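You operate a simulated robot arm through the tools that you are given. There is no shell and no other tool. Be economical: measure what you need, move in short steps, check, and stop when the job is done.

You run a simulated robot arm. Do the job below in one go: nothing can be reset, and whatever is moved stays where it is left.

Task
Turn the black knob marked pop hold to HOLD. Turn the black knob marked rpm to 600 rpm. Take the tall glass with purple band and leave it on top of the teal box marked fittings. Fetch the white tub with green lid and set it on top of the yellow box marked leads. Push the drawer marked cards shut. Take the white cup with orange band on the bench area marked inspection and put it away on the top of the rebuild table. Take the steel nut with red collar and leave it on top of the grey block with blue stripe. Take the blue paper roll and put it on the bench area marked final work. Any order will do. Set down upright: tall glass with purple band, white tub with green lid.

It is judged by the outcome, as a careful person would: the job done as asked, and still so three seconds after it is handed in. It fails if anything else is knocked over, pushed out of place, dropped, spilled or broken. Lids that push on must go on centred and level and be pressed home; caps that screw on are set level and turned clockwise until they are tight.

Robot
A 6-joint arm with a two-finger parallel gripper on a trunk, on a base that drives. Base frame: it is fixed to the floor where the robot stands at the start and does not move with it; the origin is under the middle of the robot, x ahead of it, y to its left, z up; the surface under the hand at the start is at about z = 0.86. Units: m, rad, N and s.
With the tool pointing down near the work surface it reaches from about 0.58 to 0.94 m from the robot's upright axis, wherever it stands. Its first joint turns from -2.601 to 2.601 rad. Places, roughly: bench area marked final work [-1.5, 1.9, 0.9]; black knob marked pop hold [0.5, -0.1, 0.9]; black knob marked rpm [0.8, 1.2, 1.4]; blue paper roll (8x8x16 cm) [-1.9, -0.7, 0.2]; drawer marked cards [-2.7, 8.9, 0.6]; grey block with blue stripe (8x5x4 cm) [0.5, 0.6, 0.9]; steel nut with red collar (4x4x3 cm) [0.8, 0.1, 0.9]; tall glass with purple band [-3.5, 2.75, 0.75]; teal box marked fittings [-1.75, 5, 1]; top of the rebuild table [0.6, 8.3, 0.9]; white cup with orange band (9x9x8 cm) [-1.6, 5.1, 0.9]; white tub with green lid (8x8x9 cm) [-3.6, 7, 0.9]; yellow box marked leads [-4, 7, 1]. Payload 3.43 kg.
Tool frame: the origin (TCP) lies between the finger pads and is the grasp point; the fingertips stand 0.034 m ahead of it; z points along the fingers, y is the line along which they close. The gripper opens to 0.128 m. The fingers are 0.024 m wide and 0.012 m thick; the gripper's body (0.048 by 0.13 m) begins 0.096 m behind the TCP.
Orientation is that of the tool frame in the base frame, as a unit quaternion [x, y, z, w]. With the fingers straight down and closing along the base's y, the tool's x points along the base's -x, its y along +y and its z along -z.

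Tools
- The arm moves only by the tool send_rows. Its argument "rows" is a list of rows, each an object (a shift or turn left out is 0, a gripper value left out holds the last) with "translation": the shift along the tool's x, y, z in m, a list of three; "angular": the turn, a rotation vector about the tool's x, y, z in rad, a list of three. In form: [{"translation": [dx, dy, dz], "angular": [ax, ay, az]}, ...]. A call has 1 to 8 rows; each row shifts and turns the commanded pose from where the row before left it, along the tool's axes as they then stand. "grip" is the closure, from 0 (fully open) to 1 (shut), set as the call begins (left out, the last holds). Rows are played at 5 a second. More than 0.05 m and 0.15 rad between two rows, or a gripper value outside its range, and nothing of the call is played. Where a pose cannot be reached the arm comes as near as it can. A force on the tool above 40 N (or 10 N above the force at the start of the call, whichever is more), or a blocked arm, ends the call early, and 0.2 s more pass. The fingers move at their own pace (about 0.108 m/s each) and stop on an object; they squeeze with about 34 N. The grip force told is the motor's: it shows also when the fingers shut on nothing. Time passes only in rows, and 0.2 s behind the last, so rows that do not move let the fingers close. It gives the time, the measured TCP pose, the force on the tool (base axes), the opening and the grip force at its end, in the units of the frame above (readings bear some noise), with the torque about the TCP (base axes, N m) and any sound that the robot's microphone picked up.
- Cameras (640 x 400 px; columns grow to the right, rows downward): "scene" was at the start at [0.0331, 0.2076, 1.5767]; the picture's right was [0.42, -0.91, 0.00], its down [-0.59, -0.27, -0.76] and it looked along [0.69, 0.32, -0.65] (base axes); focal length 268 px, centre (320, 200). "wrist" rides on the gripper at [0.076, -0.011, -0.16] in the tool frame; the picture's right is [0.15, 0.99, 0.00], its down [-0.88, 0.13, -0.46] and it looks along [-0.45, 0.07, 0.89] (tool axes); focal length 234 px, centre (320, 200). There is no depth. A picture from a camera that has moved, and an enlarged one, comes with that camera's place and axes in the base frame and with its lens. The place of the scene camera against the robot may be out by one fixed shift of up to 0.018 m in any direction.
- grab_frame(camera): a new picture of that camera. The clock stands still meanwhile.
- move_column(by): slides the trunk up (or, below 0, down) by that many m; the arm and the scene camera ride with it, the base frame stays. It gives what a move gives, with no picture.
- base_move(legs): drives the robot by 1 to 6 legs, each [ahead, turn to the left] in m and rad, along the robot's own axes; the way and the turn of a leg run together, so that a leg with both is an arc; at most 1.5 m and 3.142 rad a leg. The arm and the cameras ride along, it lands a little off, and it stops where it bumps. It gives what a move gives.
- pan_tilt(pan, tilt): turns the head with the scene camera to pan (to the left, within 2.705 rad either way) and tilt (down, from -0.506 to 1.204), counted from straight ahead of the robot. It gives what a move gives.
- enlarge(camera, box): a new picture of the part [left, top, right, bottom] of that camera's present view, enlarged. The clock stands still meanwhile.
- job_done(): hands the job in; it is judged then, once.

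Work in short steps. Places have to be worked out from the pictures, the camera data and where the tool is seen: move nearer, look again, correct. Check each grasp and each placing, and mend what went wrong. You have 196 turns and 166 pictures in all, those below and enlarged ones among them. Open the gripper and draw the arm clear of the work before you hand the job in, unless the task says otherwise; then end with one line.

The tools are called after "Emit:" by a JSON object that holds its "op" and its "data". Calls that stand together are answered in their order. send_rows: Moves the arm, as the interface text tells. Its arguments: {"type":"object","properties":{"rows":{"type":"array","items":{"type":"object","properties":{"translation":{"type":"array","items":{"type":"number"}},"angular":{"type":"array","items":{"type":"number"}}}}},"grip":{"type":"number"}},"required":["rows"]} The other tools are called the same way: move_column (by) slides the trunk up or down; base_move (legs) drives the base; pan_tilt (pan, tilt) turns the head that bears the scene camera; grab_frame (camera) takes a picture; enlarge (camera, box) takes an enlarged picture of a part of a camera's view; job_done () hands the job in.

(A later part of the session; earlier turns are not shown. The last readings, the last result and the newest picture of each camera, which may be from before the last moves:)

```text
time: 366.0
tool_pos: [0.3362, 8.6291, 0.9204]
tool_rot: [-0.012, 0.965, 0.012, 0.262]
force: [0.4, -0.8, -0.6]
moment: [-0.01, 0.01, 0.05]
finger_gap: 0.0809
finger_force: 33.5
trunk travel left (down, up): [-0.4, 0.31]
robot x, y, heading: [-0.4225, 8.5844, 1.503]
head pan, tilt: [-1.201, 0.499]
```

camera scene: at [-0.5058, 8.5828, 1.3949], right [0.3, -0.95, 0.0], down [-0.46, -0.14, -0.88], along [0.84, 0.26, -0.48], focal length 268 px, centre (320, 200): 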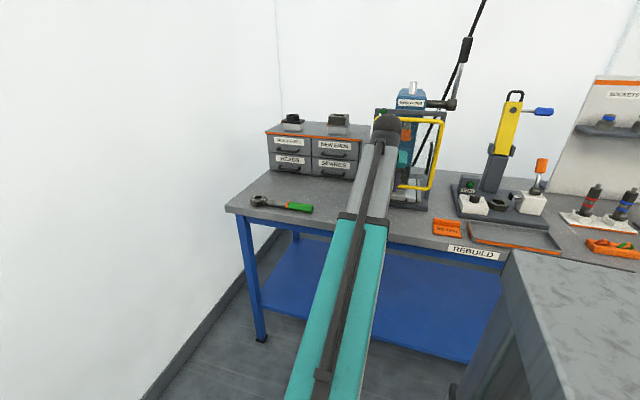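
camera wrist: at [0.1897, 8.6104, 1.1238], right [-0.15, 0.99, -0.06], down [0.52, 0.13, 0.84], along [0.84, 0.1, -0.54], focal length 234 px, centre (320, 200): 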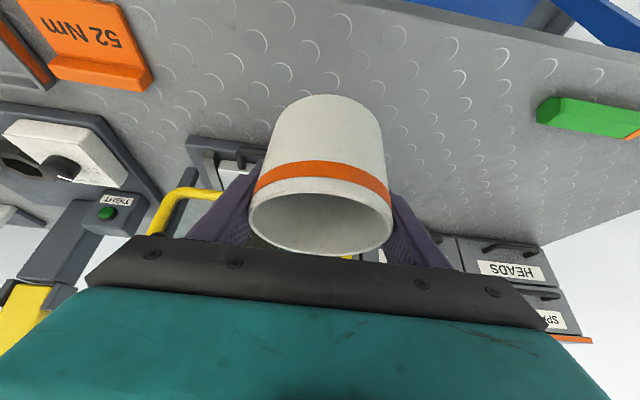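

Check with wrist view how far the cup is from the table.

Emit:
{"op": "grab_frame", "data": {"camera": "wrist"}}

Emit:
{"op": "send_rows", "data": {"rows": [{"translation": [0.002, 0, 0.0035]}, {"translation": [0.002, 0, 0.0035]}]}}

Emit:
{"op": "send_rows", "data": {"rows": [{"translation": [0.002, 0, 0.0035]}, {"translation": [0.002, 0, 0.0035]}]}}

```text
57 pictures are left
camera wrist: at [0.1903, 8.612, 1.0197], right [-0.15, 0.99, -0.06], down [0.52, 0.13, 0.84], along [0.84, 0.1, -0.54], focal length 234 px, centre (320, 200)
```

wrist: 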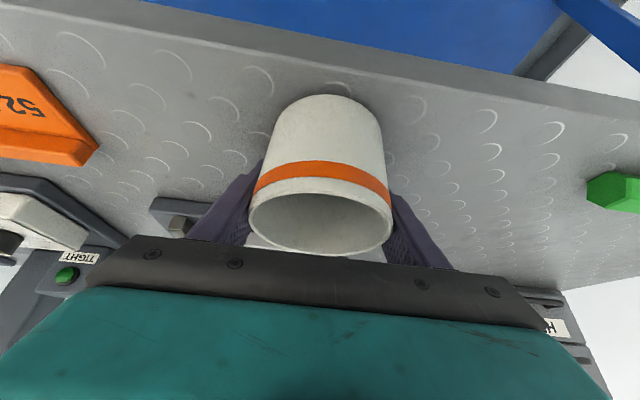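

```text
time: 366.6
tool_pos: [0.3378, 8.6293, 0.9153]
tool_rot: [-0.013, 0.964, 0.011, 0.267]
force: [2.6, 0.7, 21.9]
moment: [-0.96, -0.33, -0.17]
finger_gap: 0.0811
finger_force: 33.3
trunk travel left (down, up): [-0.4, 0.31]
robot x, y, heading: [-0.4233, 8.5842, 1.5]
head pan, tilt: [-1.201, 0.499]
```

```text
time: 367.0
tool_pos: [0.338, 8.6294, 0.9155]
tool_rot: [-0.013, 0.963, 0.011, 0.27]
force: [-6.7, 0.9, 16.8]
moment: [-0.6, 0.57, -0.31]
finger_gap: 0.0808
finger_force: 34.0
trunk travel left (down, up): [-0.4, 0.31]
robot x, y, heading: [-0.422, 8.5817, 1.501]
head pan, tilt: [-1.201, 0.499]
stopped in row 1: the force on the tool passed its limit at 45 N (the readings are from after the stop); the commanded pose is now the measured one
```

Contact at 0.916. Ease, open, and withdraw along the tool axis.

Emit:
{"op": "send_rows", "data": {"rows": [{"translation": [-0.0015, 0, -0.0025]}, {}]}}

Emit:
{"op": "send_rows", "data": {"rows": [{}, {}, {}], "grip": 0.05}}

Emit:
{"op": "send_rows", "data": {"rows": [{"translation": [0, 0, -0.03]}, {"translation": [0, 0, -0.04]}, {"translation": [0, 0, -0.045]}, {"translation": [0, 0, -0.045]}]}}

Emit:
{"op": "move_column", "data": {"by": 0.25}}

Emit:
{"op": "grab_frame", "data": {"camera": "wrist"}}

```text
time: 367.6
tool_pos: [0.3384, 8.6298, 0.9165]
tool_rot: [-0.012, 0.963, 0.01, 0.268]
force: [-1.2, -1.0, 3.3]
moment: [-0.25, 0.01, -0.04]
finger_gap: 0.0808
finger_force: 33.6
trunk travel left (down, up): [-0.4, 0.31]
robot x, y, heading: [-0.4197, 8.5842, 1.501]
head pan, tilt: [-1.201, 0.499]
```

```text
time: 368.4
tool_pos: [0.3383, 8.6298, 0.9156]
tool_rot: [-0.013, 0.963, 0.011, 0.268]
force: [-1.7, 2.8, 1.9]
moment: [-0.1, 0.04, -0.09]
finger_gap: 0.1208
finger_force: 0.0
trunk travel left (down, up): [-0.4, 0.31]
robot x, y, heading: [-0.4206, 8.5859, 1.5]
head pan, tilt: [-1.201, 0.499]
```

```text
time: 369.4
tool_pos: [0.2567, 8.6224, 1.0513]
tool_rot: [-0.012, 0.963, 0.011, 0.268]
force: [0.5, 0.0, 0.8]
moment: [0.0, 0.0, -0.01]
finger_gap: 0.1217
finger_force: 0.0
trunk travel left (down, up): [-0.4, 0.31]
robot x, y, heading: [-0.4222, 8.5862, 1.505]
head pan, tilt: [-1.201, 0.499]
```

```text
time: 372.0
tool_pos: [0.2566, 8.6231, 1.3014]
tool_rot: [-0.013, 0.963, 0.011, 0.268]
force: [-0.3, 0.2, 0.0]
moment: [0.02, 0.01, 0.0]
finger_gap: 0.1214
finger_force: 0.1
trunk travel left (down, up): [-0.65, 0.06]
robot x, y, heading: [-0.4239, 8.5851, 1.503]
head pan, tilt: [-1.201, 0.499]
```

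```text
56 pictures are left
camera wrist: at [0.1087, 8.6068, 1.3994], right [-0.15, 0.99, -0.06], down [0.51, 0.13, 0.85], along [0.84, 0.1, -0.53], focal length 234 px, centre (320, 200)
```

wrist: 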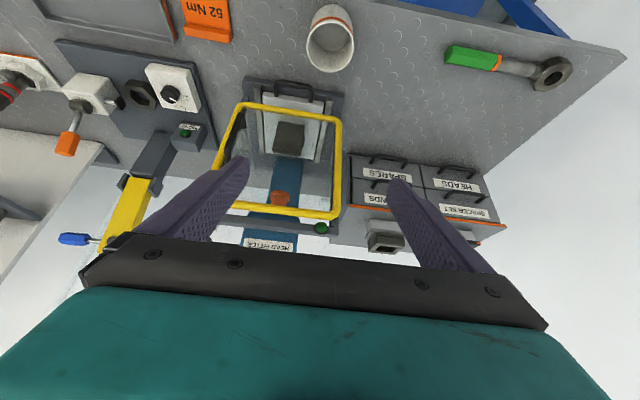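

Cup stands well. Now look west toward the STORES drawers.

Emit:
{"op": "pan_tilt", "data": {"pan": 1.2, "tilt": 0.35}}

Emit:
{"op": "grab_frame", "data": {"camera": "scene"}}

```text
time: 374.2
tool_pos: [0.2553, 8.6226, 1.3011]
tool_rot: [-0.012, 0.963, 0.011, 0.268]
force: [-0.5, 0.4, 0.2]
moment: [0.02, -0.01, 0.03]
finger_gap: 0.1217
finger_force: 0.1
trunk travel left (down, up): [-0.65, 0.06]
robot x, y, heading: [-0.4201, 8.5817, 1.505]
head pan, tilt: [1.201, 0.351]
```

```text
55 pictures are left
camera scene: at [-0.677, 8.5951, 1.6586], right [0.42, 0.91, 0.0], down [0.31, -0.15, -0.94], along [-0.85, 0.4, -0.34], focal length 268 px, centre (320, 200)
```

scene: 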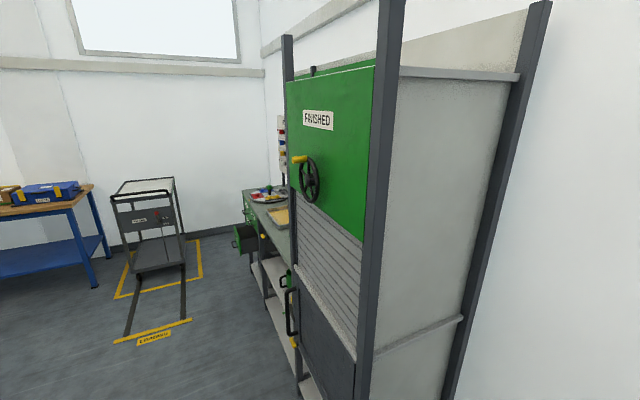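

Look further left to find the blue table's north end.

Emit:
{"op": "pan_tilt", "data": {"pan": 1.9, "tilt": 0.6}}

Emit:
{"op": "grab_frame", "data": {"camera": "scene"}}

```text
time: 375.3
tool_pos: [0.2556, 8.623, 1.3009]
tool_rot: [-0.013, 0.963, 0.011, 0.268]
force: [-0.6, -1.1, -0.2]
moment: [0.0, -0.03, 0.0]
finger_gap: 0.1214
finger_force: 0.0
trunk travel left (down, up): [-0.65, 0.06]
robot x, y, heading: [-0.4234, 8.588, 1.504]
head pan, tilt: [1.901, 0.6]
```

```text
54 pictures are left
camera scene: at [-0.6781, 8.5328, 1.6358], right [-0.26, 0.97, 0.0], down [0.55, 0.15, -0.83], along [-0.8, -0.21, -0.56], focal length 268 px, centre (320, 200)
```

scene: 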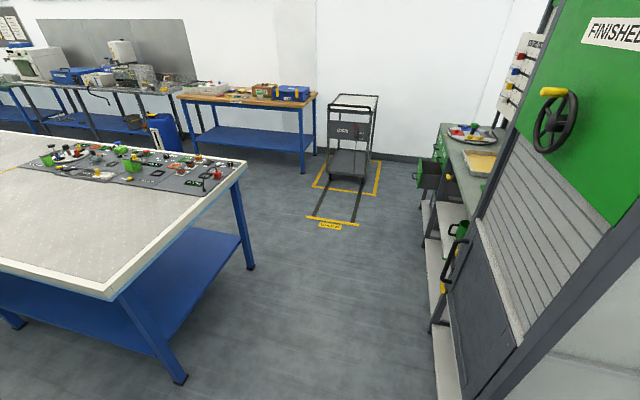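

Back up 0.45, swing the arm to point ahead, then I'll turn west.

Emit:
{"op": "base_move", "data": {"legs": [[-0.42, 0]]}}

Emit:
{"op": "send_rows", "data": {"rows": [{"translation": [0, 0.0476, 0], "angular": [-0.0361, 0, -0.0599]}, {"translation": [0, 0.0476, 0], "angular": [-0.0361, 0, -0.0599]}, {"translation": [0, 0.0476, 0], "angular": [-0.0361, 0, -0.0599]}, {"translation": [0, 0.0476, 0], "angular": [-0.0361, 0, -0.0599]}, {"translation": [0, 0.0476, 0], "angular": [-0.0361, 0, -0.0599]}, {"translation": [0, 0.0476, 0], "angular": [-0.0361, 0, -0.0599]}, {"translation": [0, 0.0476, 0], "angular": [-0.0361, 0, -0.0599]}, {"translation": [0, 0.0476, 0], "angular": [-0.0361, 0, -0.0599]}], "grip": 1.0}}

Emit:
{"op": "send_rows", "data": {"rows": [{"translation": [0, 0.0476, 0], "angular": [-0.0361, 0, -0.0599]}, {"translation": [0, 0.0476, 0], "angular": [-0.0361, 0, -0.0599]}, {"translation": [0, 0.0476, 0], "angular": [-0.0361, 0, -0.0599]}, {"translation": [0, 0.0476, 0], "angular": [-0.0361, 0, -0.0599]}, {"translation": [0, 0.0476, 0], "angular": [-0.0361, 0, -0.0599]}, {"translation": [0, 0.0476, 0], "angular": [-0.0361, 0, -0.0599]}, {"translation": [0, 0.0476, 0], "angular": [-0.0361, 0, -0.0599]}, {"translation": [0, 0.0476, 0], "angular": [-0.0361, 0, -0.0599]}]}}

Emit:
{"op": "send_rows", "data": {"rows": [{"translation": [0, 0.0476, 0], "angular": [-0.0361, 0, -0.0599]}, {"translation": [0, 0.0476, 0], "angular": [-0.0361, 0, -0.0599]}, {"translation": [0, 0.0476, 0], "angular": [-0.0361, 0, -0.0599]}, {"translation": [0, 0.0476, 0], "angular": [-0.0361, 0, -0.0599]}, {"translation": [0, 0.0476, 0], "angular": [-0.0361, 0, -0.0599]}]}}

Emit:
{"op": "base_move", "data": {"legs": [[0, 0.55], [0, 0.55], [0, 0.5], [1.2, 0], [1.1, 0]]}}

```text
time: 378.1
tool_pos: [0.2274, 8.2053, 1.302]
tool_rot: [-0.01, 0.963, 0.01, 0.268]
force: [0.3, 0.5, 0.3]
moment: [-0.01, -0.04, 0.01]
finger_gap: 0.1214
finger_force: 0.0
trunk travel left (down, up): [-0.65, 0.06]
robot x, y, heading: [-0.4482, 8.1706, 1.498]
head pan, tilt: [1.901, 0.6]
```

```text
time: 379.9
tool_pos: [0.1252, 8.5682, 1.3067]
tool_rot: [-0.277, 0.922, 0.084, 0.258]
force: [-0.5, 0.4, 0.3]
moment: [-0.02, -0.01, -0.04]
finger_gap: 0.0
finger_force: 33.1
trunk travel left (down, up): [-0.65, 0.06]
robot x, y, heading: [-0.4495, 8.1669, 1.5]
head pan, tilt: [1.901, 0.6]
```

```text
time: 381.7
tool_pos: [-0.1535, 8.8173, 1.3114]
tool_rot: [-0.521, 0.808, 0.152, 0.23]
force: [0.4, -0.6, -0.3]
moment: [0.02, 0.02, -0.04]
finger_gap: 0.0
finger_force: 32.8
trunk travel left (down, up): [-0.65, 0.06]
robot x, y, heading: [-0.4518, 8.1684, 1.498]
head pan, tilt: [1.901, 0.6]
```

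```text
time: 382.9
tool_pos: [-0.3797, 8.8877, 1.3127]
tool_rot: [-0.654, 0.705, 0.188, 0.2]
force: [0.2, -0.1, 0.4]
moment: [-0.01, -0.01, 0.03]
finger_gap: 0.0
finger_force: 33.1
trunk travel left (down, up): [-0.65, 0.06]
robot x, y, heading: [-0.4486, 8.1702, 1.499]
head pan, tilt: [1.901, 0.6]
```

```text
time: 401.8
tool_pos: [-3.4804, 8.2963, 1.3121]
tool_rot: [0.961, -0.021, -0.274, -0.006]
force: [0.0, 0.4, -0.2]
moment: [0.0, 0.0, 0.0]
finger_gap: 0.0
finger_force: 33.2
trunk travel left (down, up): [-0.65, 0.06]
robot x, y, heading: [-2.7623, 8.249, 3.104]
head pan, tilt: [1.901, 0.6]
```

Robot now at (-2.76, 8.25). Look at the drawer to the north.

Emit:
{"op": "pan_tilt", "data": {"pan": -1.5, "tilt": 0.8}}

Emit:
{"op": "grab_frame", "data": {"camera": "scene"}}

Emit:
{"op": "pan_tilt", "data": {"pan": 0.5, "tilt": 0.4}}

Emit:
{"op": "grab_frame", "data": {"camera": "scene"}}

```text
time: 404.7
tool_pos: [-3.481, 8.2947, 1.3124]
tool_rot: [0.961, -0.021, -0.275, -0.006]
force: [-0.2, 0.3, 0.1]
moment: [0.0, 0.0, 0.01]
finger_gap: 0.0
finger_force: 33.3
trunk travel left (down, up): [-0.65, 0.06]
robot x, y, heading: [-2.7607, 8.2493, 3.105]
head pan, tilt: [-1.499, 0.799]
```

```text
53 pictures are left
camera scene: at [-2.7241, 8.1622, 1.6189], right [1.0, 0.04, 0.0], down [0.03, -0.72, -0.7], along [-0.02, 0.7, -0.72], focal length 268 px, centre (320, 200)
```

scene: 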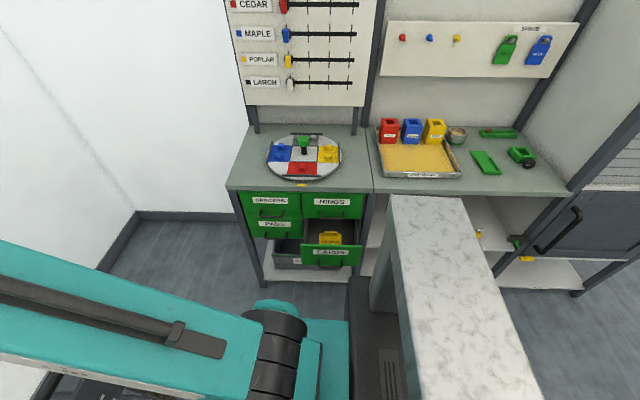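

```text
time: 406.6
tool_pos: [-3.481, 8.2953, 1.3104]
tool_rot: [0.961, -0.021, -0.274, -0.005]
force: [-0.7, -0.4, 0.2]
moment: [-0.01, 0.0, 0.0]
finger_gap: 0.0
finger_force: 33.4
trunk travel left (down, up): [-0.65, 0.06]
robot x, y, heading: [-2.7616, 8.2476, 3.101]
head pan, tilt: [0.499, 0.4]
```

```text
52 pictures are left
camera scene: at [-2.8042, 8.0403, 1.654], right [-0.45, 0.9, 0.0], down [0.35, 0.17, -0.92], along [-0.82, -0.41, -0.39], focal length 268 px, centre (320, 200)
```

scene: 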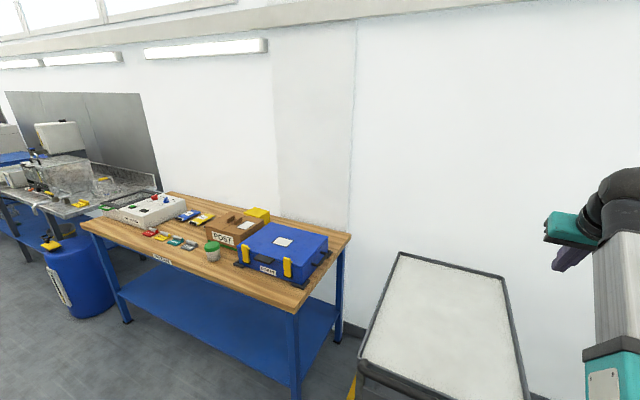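

Drawer front is near (-2.70, 8.82, 0.57), protruding ~0.18. Turn to face north, back up, and lower the trunk.

Emit:
{"op": "base_move", "data": {"legs": [[0, -0.5], [0, -0.5], [0, -0.53], [-0.3, 0]]}}

Emit:
{"op": "move_column", "data": {"by": -0.4}}

Emit:
{"op": "send_rows", "data": {"rows": [{"angular": [0, -0.14, 0]}, {"angular": [0, -0.14, 0]}, {"angular": [0, -0.14, 0]}, {"angular": [0, -0.14, 0]}]}}

Emit:
{"op": "move_column", "data": {"by": -0.25}}

Emit:
{"op": "grab_frame", "data": {"camera": "wrist"}}

```text
time: 414.7
tool_pos: [-2.7326, 8.6642, 1.3125]
tool_rot: [-0.67, 0.689, 0.193, 0.198]
force: [0.2, 0.3, -0.4]
moment: [0.02, 0.0, 0.01]
finger_gap: 0.0
finger_force: 32.6
trunk travel left (down, up): [-0.65, 0.06]
robot x, y, heading: [-2.7403, 7.9439, 1.543]
head pan, tilt: [0.499, 0.4]
```

```text
time: 418.6
tool_pos: [-2.7331, 8.6649, 0.9122]
tool_rot: [-0.671, 0.689, 0.192, 0.196]
force: [0.2, 0.2, -0.4]
moment: [-0.03, 0.01, 0.0]
finger_gap: 0.0
finger_force: 33.4
trunk travel left (down, up): [-0.25, 0.46]
robot x, y, heading: [-2.7411, 7.9417, 1.539]
head pan, tilt: [0.499, 0.4]
```

```text
time: 419.6
tool_pos: [-2.7327, 8.6765, 0.9174]
tool_rot: [-0.592, 0.607, 0.37, 0.379]
force: [-0.7, -0.7, 0.2]
moment: [0.0, 0.03, -0.01]
finger_gap: 0.0
finger_force: 33.4
out of reach, approached as far as the arm can: row 4
trunk travel left (down, up): [-0.25, 0.46]
robot x, y, heading: [-2.7379, 7.9416, 1.539]
head pan, tilt: [0.499, 0.4]
```

```text
time: 422.1
tool_pos: [-2.7318, 8.6748, 0.6669]
tool_rot: [-0.592, 0.608, 0.37, 0.378]
force: [0.2, 0.4, -0.8]
moment: [-0.03, 0.0, 0.0]
finger_gap: 0.0
finger_force: 32.7
trunk travel left (down, up): [0.0, 0.71]
robot x, y, heading: [-2.7409, 7.9444, 1.539]
head pan, tilt: [0.499, 0.4]
```

```text
51 pictures are left
camera wrist: at [-2.7264, 8.4994, 0.6693], right [-0.99, -0.04, -0.13], down [-0.13, -0.02, 0.99], along [-0.04, 1.0, 0.01], focal length 234 px, centre (320, 200)
```

wrist: 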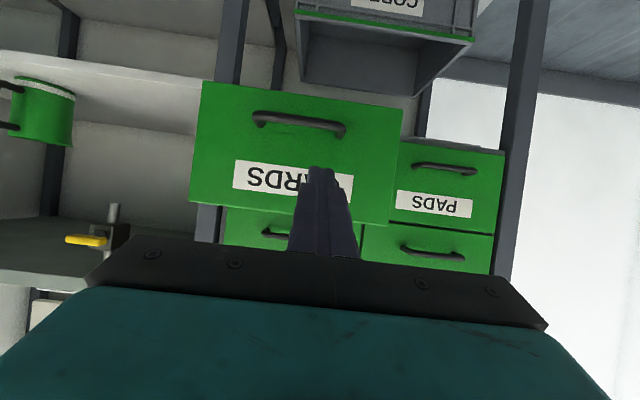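

Adjust down 35 mm and right 30 mm, then approach with the base.

Emit:
{"op": "send_rows", "data": {"rows": [{"translation": [0.0314, -0.03, 0.0154]}]}}

Emit:
{"op": "base_move", "data": {"legs": [[0.1, 0]]}}

Emit:
{"op": "grab_frame", "data": {"camera": "wrist"}}

```text
time: 422.5
tool_pos: [-2.6995, 8.6881, 0.6393]
tool_rot: [-0.592, 0.608, 0.369, 0.378]
force: [0.5, 0.6, -0.8]
moment: [0.03, -0.01, -0.03]
finger_gap: 0.0
finger_force: 33.2
out of reach, approached as far as the arm can: row 1
trunk travel left (down, up): [0.0, 0.71]
robot x, y, heading: [-2.7389, 7.942, 1.541]
head pan, tilt: [0.499, 0.4]
```

```text
time: 423.8
tool_pos: [-2.7014, 8.7877, 0.6389]
tool_rot: [-0.593, 0.607, 0.37, 0.377]
force: [0.2, -1.3, -0.5]
moment: [-0.04, 0.02, -0.01]
finger_gap: 0.0
finger_force: 32.9
trunk travel left (down, up): [0.0, 0.71]
robot x, y, heading: [-2.7348, 8.0476, 1.543]
head pan, tilt: [0.499, 0.4]
```

```text
50 pictures are left
camera wrist: at [-2.6941, 8.6132, 0.6416], right [-0.99, -0.04, -0.13], down [-0.13, -0.02, 0.99], along [-0.04, 1.0, 0.01], focal length 234 px, centre (320, 200)
```

wrist: 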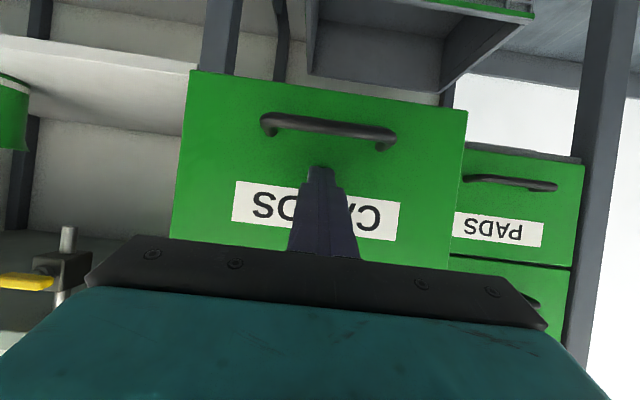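

Tip is at the front between label and handle. Push gently with the base.

Emit:
{"op": "base_move", "data": {"legs": [[0.1, 0]]}}

Emit:
{"op": "grab_frame", "data": {"camera": "wrist"}}

```text
time: 425.0
tool_pos: [-2.6978, 8.8914, 0.6393]
tool_rot: [-0.593, 0.607, 0.37, 0.377]
force: [0.6, -2.3, -0.5]
moment: [0.0, 0.0, -0.01]
finger_gap: 0.0
finger_force: 32.9
trunk travel left (down, up): [0.0, 0.71]
robot x, y, heading: [-2.7346, 8.1519, 1.542]
head pan, tilt: [0.499, 0.4]
```

```text
49 pictures are left
camera wrist: at [-2.691, 8.7155, 0.6416], right [-0.99, -0.04, -0.13], down [-0.13, -0.02, 0.99], along [-0.04, 1.0, 0.01], focal length 234 px, centre (320, 200)
```

wrist: 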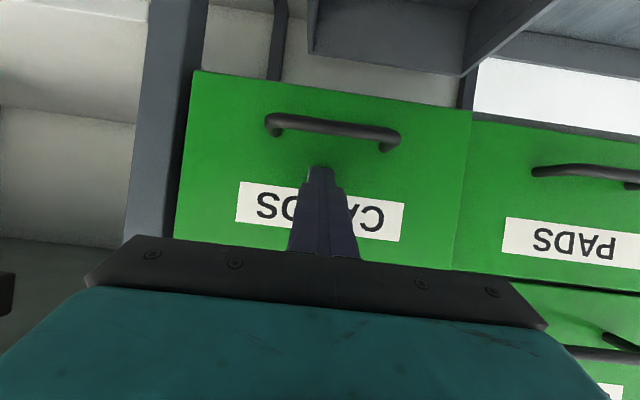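

It moves easily and is nearly flush with PADS. Push on in small arm steps until firm resistance.

Emit:
{"op": "send_rows", "data": {"rows": [{"translation": [-0.0044, 0, 0.009]}, {"translation": [-0.0044, 0, 0.009]}]}}

Emit:
{"op": "send_rows", "data": {"rows": [{"translation": [-0.0044, 0, 0.009]}, {"translation": [-0.0044, 0, 0.009]}, {"translation": [-0.0044, 0, 0.009]}]}}

Emit:
{"op": "grab_frame", "data": {"camera": "wrist"}}

```text
time: 425.6
tool_pos: [-2.6968, 8.9087, 0.6385]
tool_rot: [-0.594, 0.608, 0.369, 0.376]
force: [1.0, -31.6, -0.1]
moment: [-0.12, 0.07, 0.03]
finger_gap: 0.0
finger_force: 33.3
trunk travel left (down, up): [0.0, 0.71]
robot x, y, heading: [-2.7324, 8.1476, 1.545]
head pan, tilt: [0.499, 0.4]
```

```text
time: 425.9
tool_pos: [-2.6974, 8.9071, 0.6394]
tool_rot: [-0.594, 0.609, 0.368, 0.376]
force: [-1.0, -15.9, 7.1]
moment: [0.19, 0.01, 0.07]
finger_gap: 0.0
finger_force: 32.6
trunk travel left (down, up): [0.0, 0.71]
robot x, y, heading: [-2.7321, 8.1447, 1.543]
head pan, tilt: [0.499, 0.4]
stopped in row 1: the force on the tool passed its limit at 56 N (the readings are from after the stop); the commanded pose is now the measured one
```

```text
48 pictures are left
camera wrist: at [-2.6902, 8.7314, 0.6424], right [-0.99, -0.04, -0.13], down [-0.13, -0.01, 0.99], along [-0.04, 1.0, 0.01], focal length 234 px, centre (320, 200)
```

wrist: 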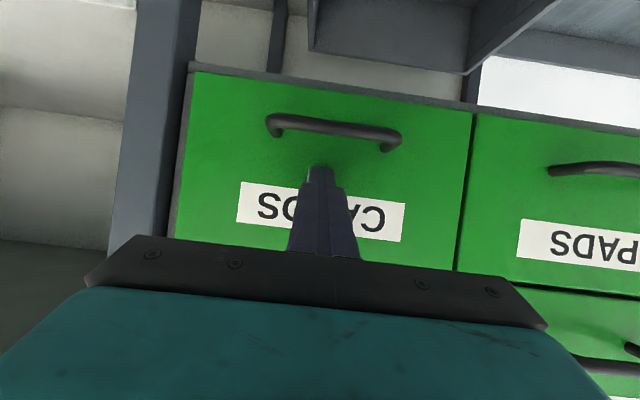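

Drawer is shut flush. Back straight south to y≈7.1, raise the trunk, and turn west toward the wooden table.

Emit:
{"op": "base_move", "data": {"legs": [[-0.4, 0], [-0.65, 0]]}}

Emit:
{"op": "move_column", "data": {"by": 0.4}}

Emit:
{"op": "move_column", "data": {"by": 0.3}}

Emit:
{"op": "base_move", "data": {"legs": [[0, 0.55], [0, 0.55], [0, 0.49]]}}

Emit:
{"op": "pan_tilt", "data": {"pan": 0.3, "tilt": 0.6}}

Emit:
{"op": "grab_frame", "data": {"camera": "scene"}}

```text
time: 432.4
tool_pos: [-2.716, 7.8448, 0.6377]
tool_rot: [-0.587, 0.616, 0.363, 0.38]
force: [0.1, 0.2, 0.8]
moment: [0.01, -0.01, 0.05]
finger_gap: 0.0
finger_force: 33.2
trunk travel left (down, up): [0.0, 0.71]
robot x, y, heading: [-2.7789, 7.0856, 1.513]
head pan, tilt: [0.499, 0.4]
```

```text
time: 436.2
tool_pos: [-2.7172, 7.8452, 1.0376]
tool_rot: [-0.586, 0.617, 0.363, 0.38]
force: [0.0, 0.2, -0.2]
moment: [0.03, -0.01, -0.02]
finger_gap: 0.0
finger_force: 33.0
trunk travel left (down, up): [-0.4, 0.31]
robot x, y, heading: [-2.7725, 7.0858, 1.513]
head pan, tilt: [0.499, 0.4]
```

```text
time: 439.2
tool_pos: [-2.7161, 7.8442, 1.336]
tool_rot: [-0.587, 0.616, 0.363, 0.38]
force: [0.2, 0.0, 0.0]
moment: [0.0, -0.01, -0.01]
finger_gap: 0.0001
finger_force: 33.5
trunk travel left (down, up): [-0.7, 0.01]
robot x, y, heading: [-2.7695, 7.0828, 1.513]
head pan, tilt: [0.499, 0.4]
```

```text
time: 445.6
tool_pos: [-3.5331, 7.1058, 1.3365]
tool_rot: [0.851, -0.002, -0.525, 0.0]
force: [0.0, 0.3, -0.5]
moment: [0.01, -0.02, -0.01]
finger_gap: 0.0001
finger_force: 33.4
trunk travel left (down, up): [-0.7, 0.01]
robot x, y, heading: [-2.7728, 7.0377, 3.114]
head pan, tilt: [0.499, 0.4]
```

```text
time: 446.3
tool_pos: [-3.5337, 7.1049, 1.3378]
tool_rot: [0.851, -0.001, -0.526, 0.0]
force: [-0.2, -0.3, -0.3]
moment: [0.01, 0.01, -0.02]
finger_gap: 0.0
finger_force: 33.3
trunk travel left (down, up): [-0.7, 0.01]
robot x, y, heading: [-2.778, 7.0406, 3.114]
head pan, tilt: [0.3, 0.6]
```

```text
47 pictures are left
camera scene: at [-2.8163, 6.8461, 1.6857], right [-0.27, 0.96, 0.0], down [0.54, 0.15, -0.83], along [-0.79, -0.22, -0.56], focal length 268 px, centre (320, 200)
```

scene: 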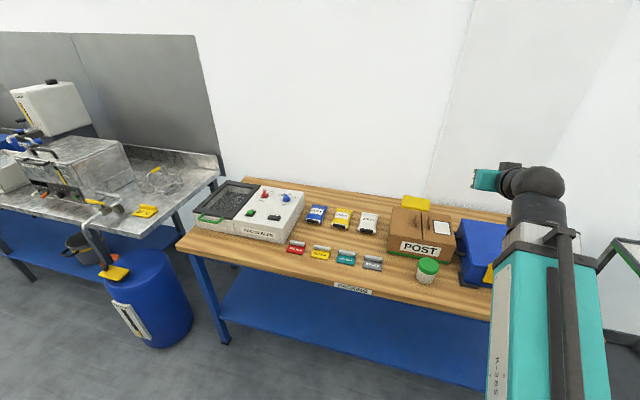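

Zoom on the tub, brown and yellow boxes.

Emit:
{"op": "enlarge", "data": {"camera": "scene", "box": [360, 180, 520, 280]}}

Emit:
{"op": "grab_frame", "data": {"camera": "wrist"}}

```text
4.00 times, centred on (440, 230) of scene
camera zoom: at [-2.8163, 6.8461, 1.6857], right [-0.27, 0.96, 0.0], down [0.54, 0.15, -0.83], along [-0.79, -0.22, -0.56], focal length 1073 px, centre (-160, 80)
```

zoom: 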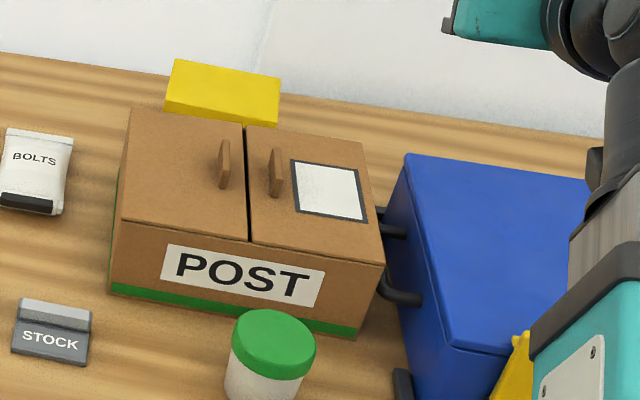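

```text
45 pictures are left
camera wrist: at [-3.3578, 7.1152, 1.3411], right [0.06, -0.99, -0.13], down [0.01, -0.13, 0.99], along [-1.0, -0.06, 0.0], focal length 234 px, centre (320, 200)
```

wrist: 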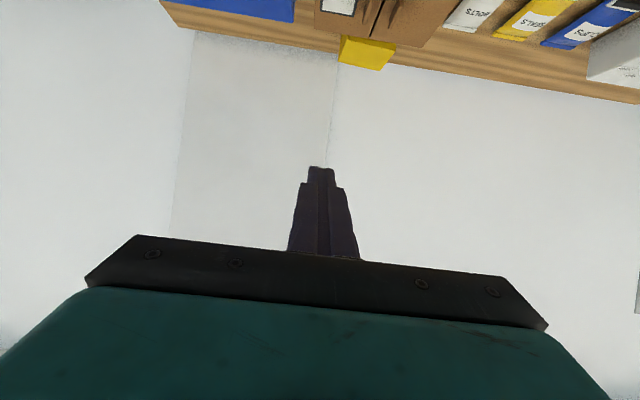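

Tub near (-3.55, 7.04), yellow box near (-3.97, 7.0) behind the brown box. Back off 12 cm, steepen pitch to ~40°, open, and lower for a closer look.

Emit:
{"op": "base_move", "data": {"legs": [[-0.12, 0]]}}

Emit:
{"op": "send_rows", "data": {"rows": [{"angular": [0, 0.12, 0]}, {"angular": [0, 0.12, 0]}], "grip": 0.14}}

Emit:
{"op": "move_column", "data": {"by": -0.27}}

Emit:
{"op": "grab_frame", "data": {"camera": "wrist"}}

```text
time: 447.6
tool_pos: [-3.4131, 7.1028, 1.3386]
tool_rot: [0.851, -0.001, -0.525, 0.001]
force: [0.1, 0.0, 0.7]
moment: [-0.02, -0.02, 0.0]
finger_gap: 0.0
finger_force: 33.3
trunk travel left (down, up): [-0.7, 0.01]
robot x, y, heading: [-2.6558, 7.0383, 3.112]
head pan, tilt: [0.3, 0.6]
```

```text
time: 448.2
tool_pos: [-3.4154, 7.1039, 1.3384]
tool_rot: [0.908, -0.002, -0.418, -0.001]
force: [-0.4, -0.9, -0.6]
moment: [0.04, 0.03, 0.0]
finger_gap: 0.1105
finger_force: 0.0
trunk travel left (down, up): [-0.7, 0.01]
robot x, y, heading: [-2.6529, 7.0336, 3.118]
head pan, tilt: [0.3, 0.6]
```

```text
time: 451.0
tool_pos: [-3.4146, 7.1029, 1.0671]
tool_rot: [0.908, -0.002, -0.42, -0.001]
force: [0.3, -0.4, 0.5]
moment: [-0.03, 0.02, 0.01]
finger_gap: 0.1098
finger_force: 0.0
trunk travel left (down, up): [-0.43, 0.28]
robot x, y, heading: [-2.655, 7.0379, 3.114]
head pan, tilt: [0.3, 0.6]
```

```text
44 pictures are left
camera wrist: at [-3.2447, 7.1141, 1.1134], right [0.09, -0.99, -0.11], down [-0.22, -0.13, 0.97], along [-0.97, -0.06, -0.23], focal length 234 px, centre (320, 200)
```

wrist: 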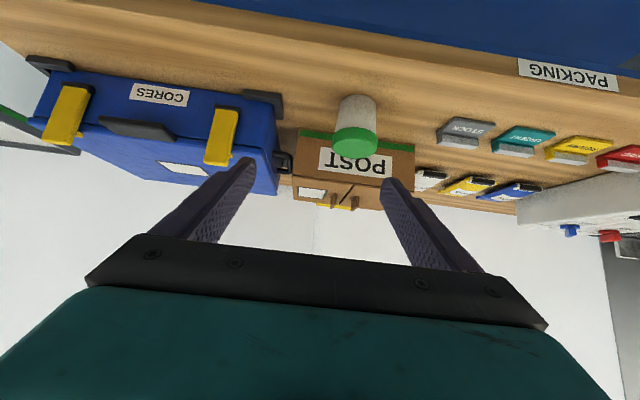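

Tub axis ≈ (-3.58, 7.046), lid centre z≈0.927. Align and approach most of the way.

Emit:
{"op": "send_rows", "data": {"rows": [{"translation": [0.013, 0.028, 0]}, {"translation": [0.013, 0.028, 0]}, {"translation": [0, 0, 0.045]}, {"translation": [0, 0, 0.045]}, {"translation": [0, 0, 0.045]}]}}

Emit:
{"op": "grab_frame", "data": {"camera": "wrist"}}

```text
time: 452.2
tool_pos: [-3.5042, 7.049, 0.9612]
tool_rot: [0.908, -0.002, -0.42, 0.0]
force: [0.5, -0.5, -0.3]
moment: [-0.01, 0.0, 0.02]
finger_gap: 0.1103
finger_force: 0.1
trunk travel left (down, up): [-0.43, 0.28]
robot x, y, heading: [-2.6554, 7.0399, 3.117]
head pan, tilt: [0.3, 0.6]
```

```text
43 pictures are left
camera wrist: at [-3.3339, 7.06, 1.0076], right [0.09, -0.99, -0.11], down [-0.22, -0.13, 0.97], along [-0.97, -0.06, -0.23], focal length 234 px, centre (320, 200)
```

wrist: 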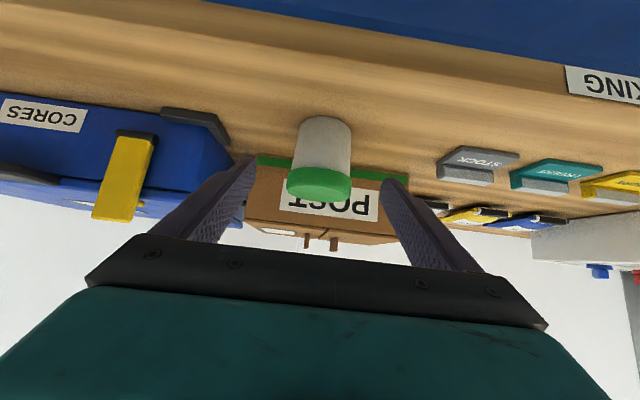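

On line. Advance 0.1 m and close on the tub.

Emit:
{"op": "send_rows", "data": {"rows": [{"translation": [0, 0.002, 0.04]}, {"translation": [0, 0, 0.04]}, {"translation": [0, 0, 0.018]}]}}

Emit:
{"op": "send_rows", "data": {"rows": [{}, {}, {}], "grip": 1.0}}

Emit:
{"op": "grab_frame", "data": {"camera": "wrist"}}

```text
time: 453.0
tool_pos: [-3.5767, 7.043, 0.8988]
tool_rot: [0.908, -0.001, -0.419, 0.0]
force: [0.0, 0.0, 0.6]
moment: [-0.02, 0.0, 0.01]
finger_gap: 0.1103
finger_force: 0.0
trunk travel left (down, up): [-0.43, 0.28]
robot x, y, heading: [-2.6591, 7.0352, 3.112]
head pan, tilt: [0.3, 0.6]
```

```text
time: 453.8
tool_pos: [-3.5777, 7.0449, 0.8985]
tool_rot: [0.908, -0.002, -0.42, 0.0]
force: [1.2, 0.4, 0.0]
moment: [-0.01, 0.04, -0.02]
finger_gap: 0.0648
finger_force: 34.1
trunk travel left (down, up): [-0.43, 0.28]
robot x, y, heading: [-2.6561, 7.0347, 3.112]
head pan, tilt: [0.3, 0.6]
```

```text
42 pictures are left
camera wrist: at [-3.4066, 7.0548, 0.9449], right [0.09, -0.99, -0.11], down [-0.22, -0.13, 0.97], along [-0.97, -0.06, -0.23], focal length 234 px, centre (320, 200)
```

wrist: 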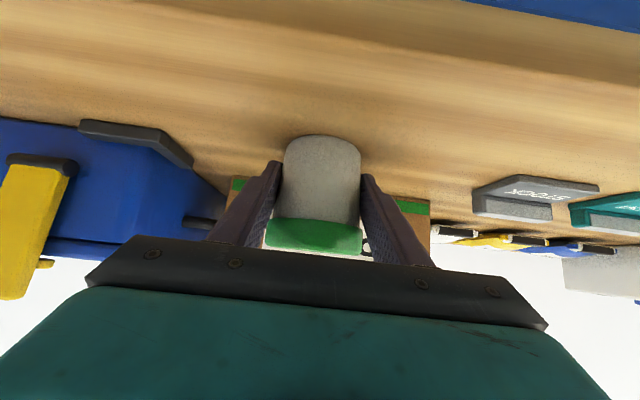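

Tub gripped below the lid. Lift 0.25, shift sideways 4 cm, and drive forward.

Emit:
{"op": "move_column", "data": {"by": 0.25}}

Emit:
{"op": "send_rows", "data": {"rows": [{"translation": [0, 0.045, 0]}]}}

Emit:
{"op": "base_move", "data": {"legs": [[0.33, 0]]}}

Emit:
{"op": "grab_frame", "data": {"camera": "wrist"}}

Emit:
{"op": "grab_frame", "data": {"camera": "scene"}}

```text
time: 456.4
tool_pos: [-3.5769, 7.0456, 1.1485]
tool_rot: [0.908, -0.003, -0.419, -0.001]
force: [-0.7, 0.0, -1.7]
moment: [0.01, 0.01, -0.03]
finger_gap: 0.0646
finger_force: 33.4
trunk travel left (down, up): [-0.68, 0.03]
robot x, y, heading: [-2.6552, 7.0337, 3.116]
head pan, tilt: [0.3, 0.6]
```

```text
time: 456.8
tool_pos: [-3.5753, 6.9964, 1.1511]
tool_rot: [0.908, -0.002, -0.419, -0.001]
force: [0.4, -0.5, -1.6]
moment: [0.04, -0.03, 0.01]
finger_gap: 0.065
finger_force: 34.1
trunk travel left (down, up): [-0.68, 0.03]
robot x, y, heading: [-2.6517, 7.034, 3.116]
head pan, tilt: [0.3, 0.6]
```

```text
time: 459.2
tool_pos: [-3.9163, 7.0041, 1.1512]
tool_rot: [0.908, 0.0, -0.418, 0.001]
force: [-0.3, 0.7, -1.5]
moment: [-0.03, 0.01, 0.01]
finger_gap: 0.0646
finger_force: 33.8
trunk travel left (down, up): [-0.68, 0.03]
robot x, y, heading: [-2.9973, 7.0444, 3.114]
head pan, tilt: [0.3, 0.6]
```

```text
41 pictures are left
camera wrist: at [-3.7457, 7.0156, 1.1966], right [0.09, -0.99, -0.11], down [-0.22, -0.13, 0.97], along [-0.97, -0.07, -0.23], focal length 234 px, centre (320, 200)
```

wrist: 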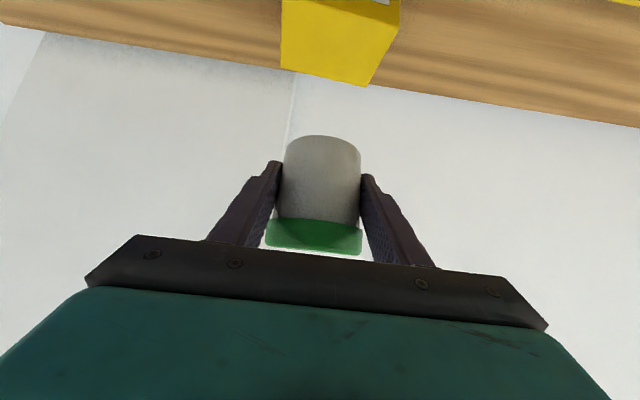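

```text
40 pictures are left
camera scene: at [-3.038, 6.8534, 1.6658], right [-0.27, 0.96, 0.0], down [0.54, 0.15, -0.82], along [-0.79, -0.23, -0.57], focal length 268 px, centre (320, 200)
```

scene: 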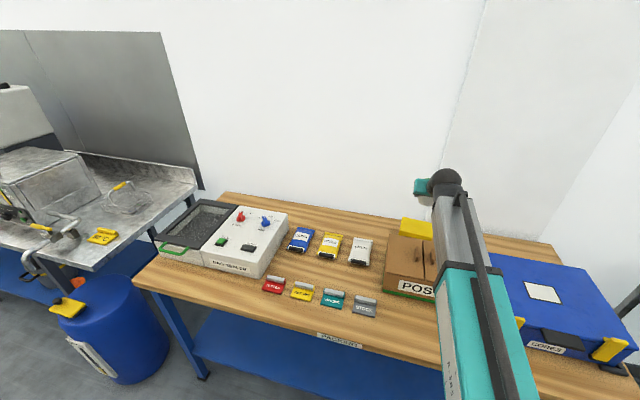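

Yellow box top centre ≈ (-3.97, 7.01), top ~0.94. Drive 5 cm more and lower toward it.

Emit:
{"op": "base_move", "data": {"legs": [[0.052, 0]]}}

Emit:
{"op": "move_column", "data": {"by": -0.12}}

Emit:
{"op": "grab_frame", "data": {"camera": "wrist"}}

Emit:
{"op": "enlarge", "data": {"camera": "scene", "box": [370, 160, 530, 260]}}

```text
time: 460.2
tool_pos: [-3.9686, 7.0049, 1.1508]
tool_rot: [0.908, 0.0, -0.418, 0.001]
force: [-0.8, 0.1, -1.9]
moment: [0.0, -0.02, -0.01]
finger_gap: 0.0645
finger_force: 33.8
trunk travel left (down, up): [-0.68, 0.03]
robot x, y, heading: [-3.047, 7.0446, 3.118]
head pan, tilt: [0.3, 0.6]
```

```text
time: 461.7
tool_pos: [-3.9678, 7.0053, 1.0316]
tool_rot: [0.908, 0.0, -0.419, 0.001]
force: [-0.4, -1.0, -1.2]
moment: [-0.02, 0.01, -0.04]
finger_gap: 0.0648
finger_force: 34.3
trunk travel left (down, up): [-0.56, 0.15]
robot x, y, heading: [-3.0456, 7.0456, 3.12]
head pan, tilt: [0.3, 0.6]
```

```text
39 pictures are left
camera wrist: at [-3.7979, 7.0168, 1.077], right [0.09, -0.99, -0.11], down [-0.22, -0.13, 0.97], along [-0.97, -0.07, -0.23], focal length 234 px, centre (320, 200)
```

wrist: 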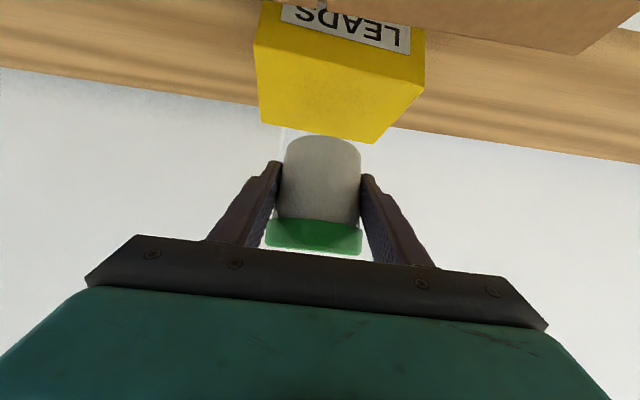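

```text
4.00 times, centred on (450, 210) of scene
camera zoom: at [-3.0898, 6.8546, 1.5458], right [-0.27, 0.96, 0.0], down [0.54, 0.15, -0.83], along [-0.79, -0.23, -0.56], focal length 1073 px, centre (-200, 160)
```

zoom: 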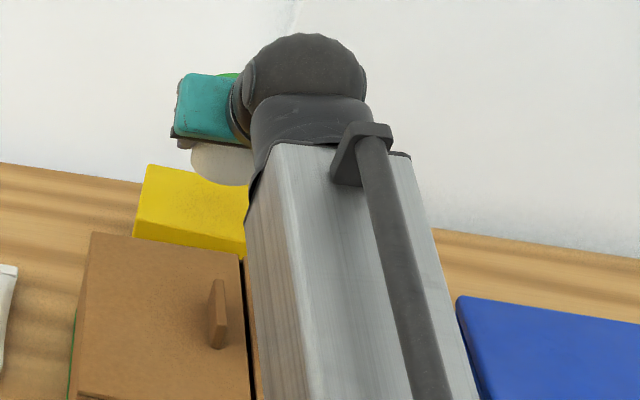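

Shift 15 mm forward then lower until contact.

Emit:
{"op": "send_rows", "data": {"rows": [{"translation": [-0.0097, 0, 0.0114]}, {"translation": [0.0153, 0, 0.013]}, {"translation": [0.0076, 0, 0.0065]}]}}

Emit:
{"op": "send_rows", "data": {"rows": [{"translation": [0.0031, 0, 0.0026]}, {"translation": [0.0031, 0, 0.0026]}]}}

Emit:
{"op": "send_rows", "data": {"rows": [{"translation": [0.0031, 0, 0.0026]}, {"translation": [0.0031, 0, 0.0026]}]}}

Emit:
{"op": "grab_frame", "data": {"camera": "wrist"}}

```text
time: 462.5
tool_pos: [-3.9851, 7.006, 1.001]
tool_rot: [0.907, 0.0, -0.42, 0.001]
force: [-0.6, 0.3, -1.1]
moment: [-0.02, -0.04, 0.02]
finger_gap: 0.0648
finger_force: 34.0
trunk travel left (down, up): [-0.56, 0.15]
robot x, y, heading: [-3.0494, 7.0423, 3.123]
head pan, tilt: [0.3, 0.6]
```

```text
time: 463.1
tool_pos: [-3.9847, 7.006, 0.9944]
tool_rot: [0.908, 0.0, -0.42, 0.001]
force: [-0.2, 0.8, -1.8]
moment: [-0.01, 0.0, -0.03]
finger_gap: 0.0649
finger_force: 34.3
trunk travel left (down, up): [-0.56, 0.15]
robot x, y, heading: [-3.0449, 7.0462, 3.116]
head pan, tilt: [0.3, 0.6]
```

```text
time: 463.7
tool_pos: [-3.984, 7.0051, 0.9845]
tool_rot: [0.908, -0.001, -0.42, 0.0]
force: [-0.3, -0.5, -1.5]
moment: [0.0, -0.03, 0.01]
finger_gap: 0.0647
finger_force: 34.0
trunk travel left (down, up): [-0.56, 0.15]
robot x, y, heading: [-3.0462, 7.0448, 3.116]
head pan, tilt: [0.3, 0.6]
```

```text
37 pictures are left
camera wrist: at [-3.8133, 7.0162, 1.0304], right [0.09, -0.99, -0.11], down [-0.22, -0.13, 0.97], along [-0.97, -0.07, -0.23], focal length 234 px, centre (320, 200)
```

wrist: 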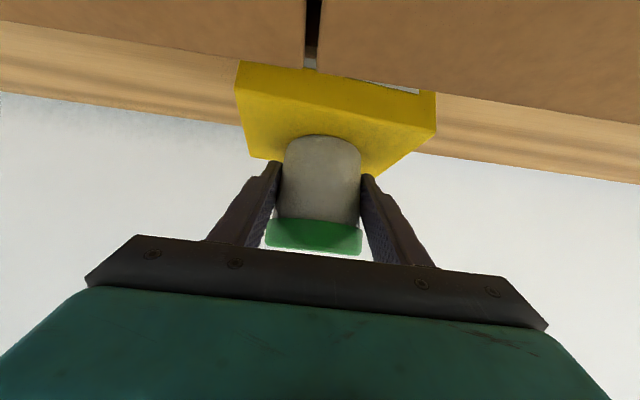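

Tub is over the middle of the box top. Continue down to contact.

Emit:
{"op": "send_rows", "data": {"rows": [{"translation": [0.0031, 0, 0.0026]}, {"translation": [0.0023, 0, 0.0019]}]}}

Emit:
{"op": "send_rows", "data": {"rows": [{"translation": [0.0023, 0, 0.0019]}, {"translation": [0.0023, 0, 0.0019]}]}}

Emit:
{"op": "send_rows", "data": {"rows": [{"translation": [0.0023, 0, 0.0019]}, {"translation": [0.0023, 0, 0.0019]}]}}

Emit:
{"op": "send_rows", "data": {"rows": [{"translation": [0.0023, 0, 0.0019]}, {"translation": [0.0023, 0, 0.0019]}]}}

```text
time: 464.3
tool_pos: [-3.9828, 7.0037, 0.9832]
tool_rot: [0.906, -0.001, -0.424, 0.0]
force: [-6.4, -0.6, 22.5]
moment: [0.04, -0.14, 0.0]
finger_gap: 0.0646
finger_force: 33.8
trunk travel left (down, up): [-0.56, 0.15]
robot x, y, heading: [-3.0478, 7.0483, 3.117]
head pan, tilt: [0.3, 0.6]
```

```text
time: 464.9
tool_pos: [-3.9822, 7.0044, 0.9752]
tool_rot: [0.906, 0.0, -0.423, 0.002]
force: [-3.6, -2.4, 28.2]
moment: [0.05, 0.15, 0.01]
finger_gap: 0.0642
finger_force: 34.2
trunk travel left (down, up): [-0.56, 0.15]
robot x, y, heading: [-3.0512, 7.0454, 3.119]
head pan, tilt: [0.3, 0.6]
```

```text
time: 465.5
tool_pos: [-3.9851, 7.0039, 0.9767]
tool_rot: [0.904, 0.001, -0.428, 0.001]
force: [-4.0, -0.9, 14.7]
moment: [0.04, -0.07, -0.01]
finger_gap: 0.0641
finger_force: 34.0
trunk travel left (down, up): [-0.56, 0.15]
robot x, y, heading: [-3.0435, 7.0448, 3.119]
head pan, tilt: [0.3, 0.6]
stopped in row 2: the force on the tool passed its limit at 42 N (the readings are from after the stop); the commanded pose is now the measured one
```

```text
time: 466.1
tool_pos: [-3.987, 7.0041, 0.9753]
tool_rot: [0.9, 0.002, -0.436, 0.001]
force: [-3.8, 0.3, 14.2]
moment: [-0.03, -0.15, -0.04]
finger_gap: 0.0638
finger_force: 34.2
trunk travel left (down, up): [-0.56, 0.15]
robot x, y, heading: [-3.0475, 7.0449, 3.122]
head pan, tilt: [0.3, 0.6]
stopped in row 2: the force on the tool passed its limit at 42 N (the readings are from after the stop); the commanded pose is now the measured one
```

In contact. Ease up, open, and withdraw along the tool axis.

Emit:
{"op": "send_rows", "data": {"rows": [{"translation": [-0.0015, 0, -0.0013]}, {}]}}

Emit:
{"op": "send_rows", "data": {"rows": [{}, {}, {}], "grip": 0.15}}

Emit:
{"op": "send_rows", "data": {"rows": [{"translation": [0, 0, -0.03]}, {"translation": [0, 0, -0.04]}, {"translation": [0, 0, -0.04]}, {"translation": [-0.03, 0, -0.03]}, {"translation": [-0.03, 0, -0.03]}]}}

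Emit:
{"op": "grab_frame", "data": {"camera": "wrist"}}

```text
time: 466.7
tool_pos: [-3.9866, 7.0054, 0.9759]
tool_rot: [0.901, 0.001, -0.434, 0.001]
force: [-5.5, -3.2, 12.3]
moment: [0.14, 0.43, 0.14]
finger_gap: 0.0639
finger_force: 33.9
trunk travel left (down, up): [-0.56, 0.15]
robot x, y, heading: [-3.0438, 7.0493, 3.12]
head pan, tilt: [0.3, 0.6]
```

```text
time: 467.5
tool_pos: [-3.9859, 7.0051, 0.976]
tool_rot: [0.901, 0.001, -0.433, 0.001]
force: [1.7, -3.1, 14.1]
moment: [0.64, 0.2, -0.03]
finger_gap: 0.1064
finger_force: 0.2
trunk travel left (down, up): [-0.56, 0.15]
robot x, y, heading: [-3.0458, 7.0461, 3.118]
head pan, tilt: [0.3, 0.6]
```

```text
time: 468.7
tool_pos: [-3.8923, 7.0024, 1.1288]
tool_rot: [0.902, 0.0, -0.432, 0.001]
force: [0.5, -0.4, -1.0]
moment: [0.04, 0.02, -0.02]
finger_gap: 0.1089
finger_force: 0.1
trunk travel left (down, up): [-0.56, 0.15]
robot x, y, heading: [-3.0467, 7.0441, 3.119]
head pan, tilt: [0.3, 0.6]
```

```text
36 pictures are left
camera wrist: at [-3.7208, 7.0143, 1.1696], right [0.09, -0.99, -0.11], down [-0.2, -0.13, 0.97], along [-0.98, -0.07, -0.21], focal length 234 px, centre (320, 200)
```

wrist: 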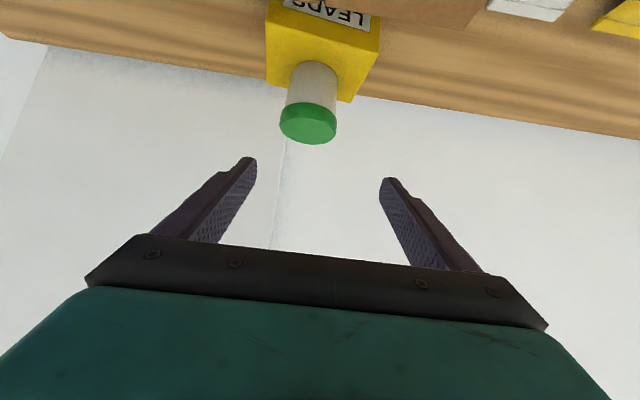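

Tub stands upright on the yellow box. Back away, turn south, and drive to the glass.

Emit:
{"op": "move_column", "data": {"by": 0.15}}

Emit:
{"op": "base_move", "data": {"legs": [[-0.37, 0], [0, 0.55], [0, 0.55], [0, 0.49], [1.4, 0], [1.3, 0]]}}

Emit:
{"op": "pan_tilt", "data": {"pan": -0.6, "tilt": 0.5}}

Emit:
{"op": "grab_frame", "data": {"camera": "scene"}}

```text
time: 470.5
tool_pos: [-3.8929, 7.002, 1.2785]
tool_rot: [0.902, 0.0, -0.432, 0.001]
force: [0.1, -0.7, -0.3]
moment: [0.0, -0.03, 0.0]
finger_gap: 0.1086
finger_force: 0.0
trunk travel left (down, up): [-0.71, 0.0]
robot x, y, heading: [-3.0468, 7.0446, 3.119]
head pan, tilt: [0.3, 0.6]
```

```text
time: 493.4
tool_pos: [-2.6255, 3.5232, 1.2768]
tool_rot: [0.624, 0.65, -0.299, 0.313]
force: [-0.4, 0.3, 0.5]
moment: [-0.04, -0.04, 0.0]
finger_gap: 0.1091
finger_force: 0.1
trunk travel left (down, up): [-0.71, 0.0]
robot x, y, heading: [-2.7011, 4.367, -1.555]
head pan, tilt: [0.3, 0.6]
```

```text
time: 494.6
tool_pos: [-2.6248, 3.523, 1.2784]
tool_rot: [0.624, 0.651, -0.299, 0.312]
force: [-0.6, 0.5, 0.4]
moment: [-0.01, 0.0, 0.02]
finger_gap: 0.1088
finger_force: 0.0
trunk travel left (down, up): [-0.71, 0.0]
robot x, y, heading: [-2.7014, 4.3675, -1.553]
head pan, tilt: [-0.6, 0.499]
```

```text
35 pictures are left
camera scene: at [-2.5807, 4.3428, 1.7049], right [-0.83, 0.55, 0.0], down [0.26, 0.4, -0.88], along [-0.48, -0.73, -0.48], focal length 268 px, centre (320, 200)
```

scene: 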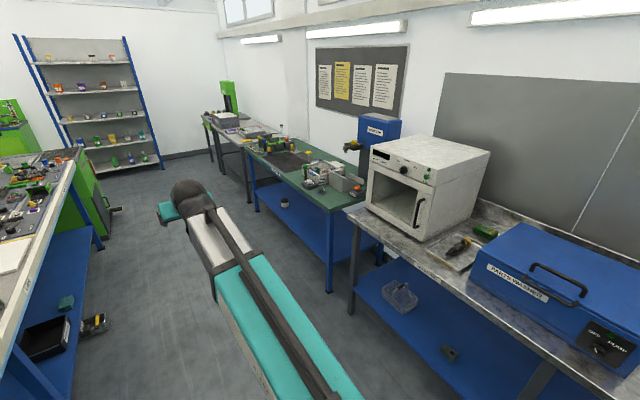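

Zoom where the glass should be.

Emit:
{"op": "enlarge", "data": {"camera": "scene", "box": [240, 120, 400, 220]}}

```text
4.00 times, centred on (320, 170) of scene
camera zoom: at [-2.5807, 4.3428, 1.7049], right [-0.83, 0.55, 0.0], down [0.26, 0.4, -0.88], along [-0.48, -0.73, -0.48], focal length 1073 px, centre (320, 320)
```

zoom: 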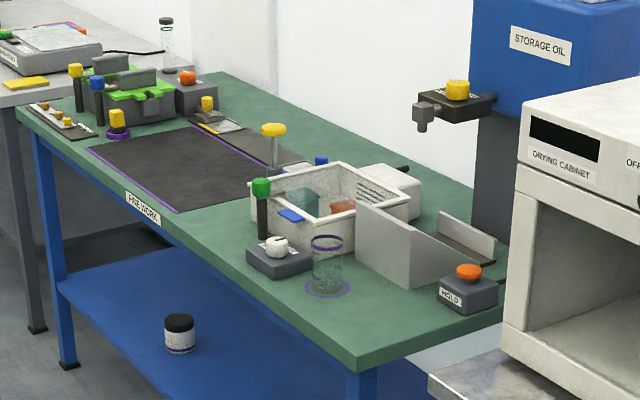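

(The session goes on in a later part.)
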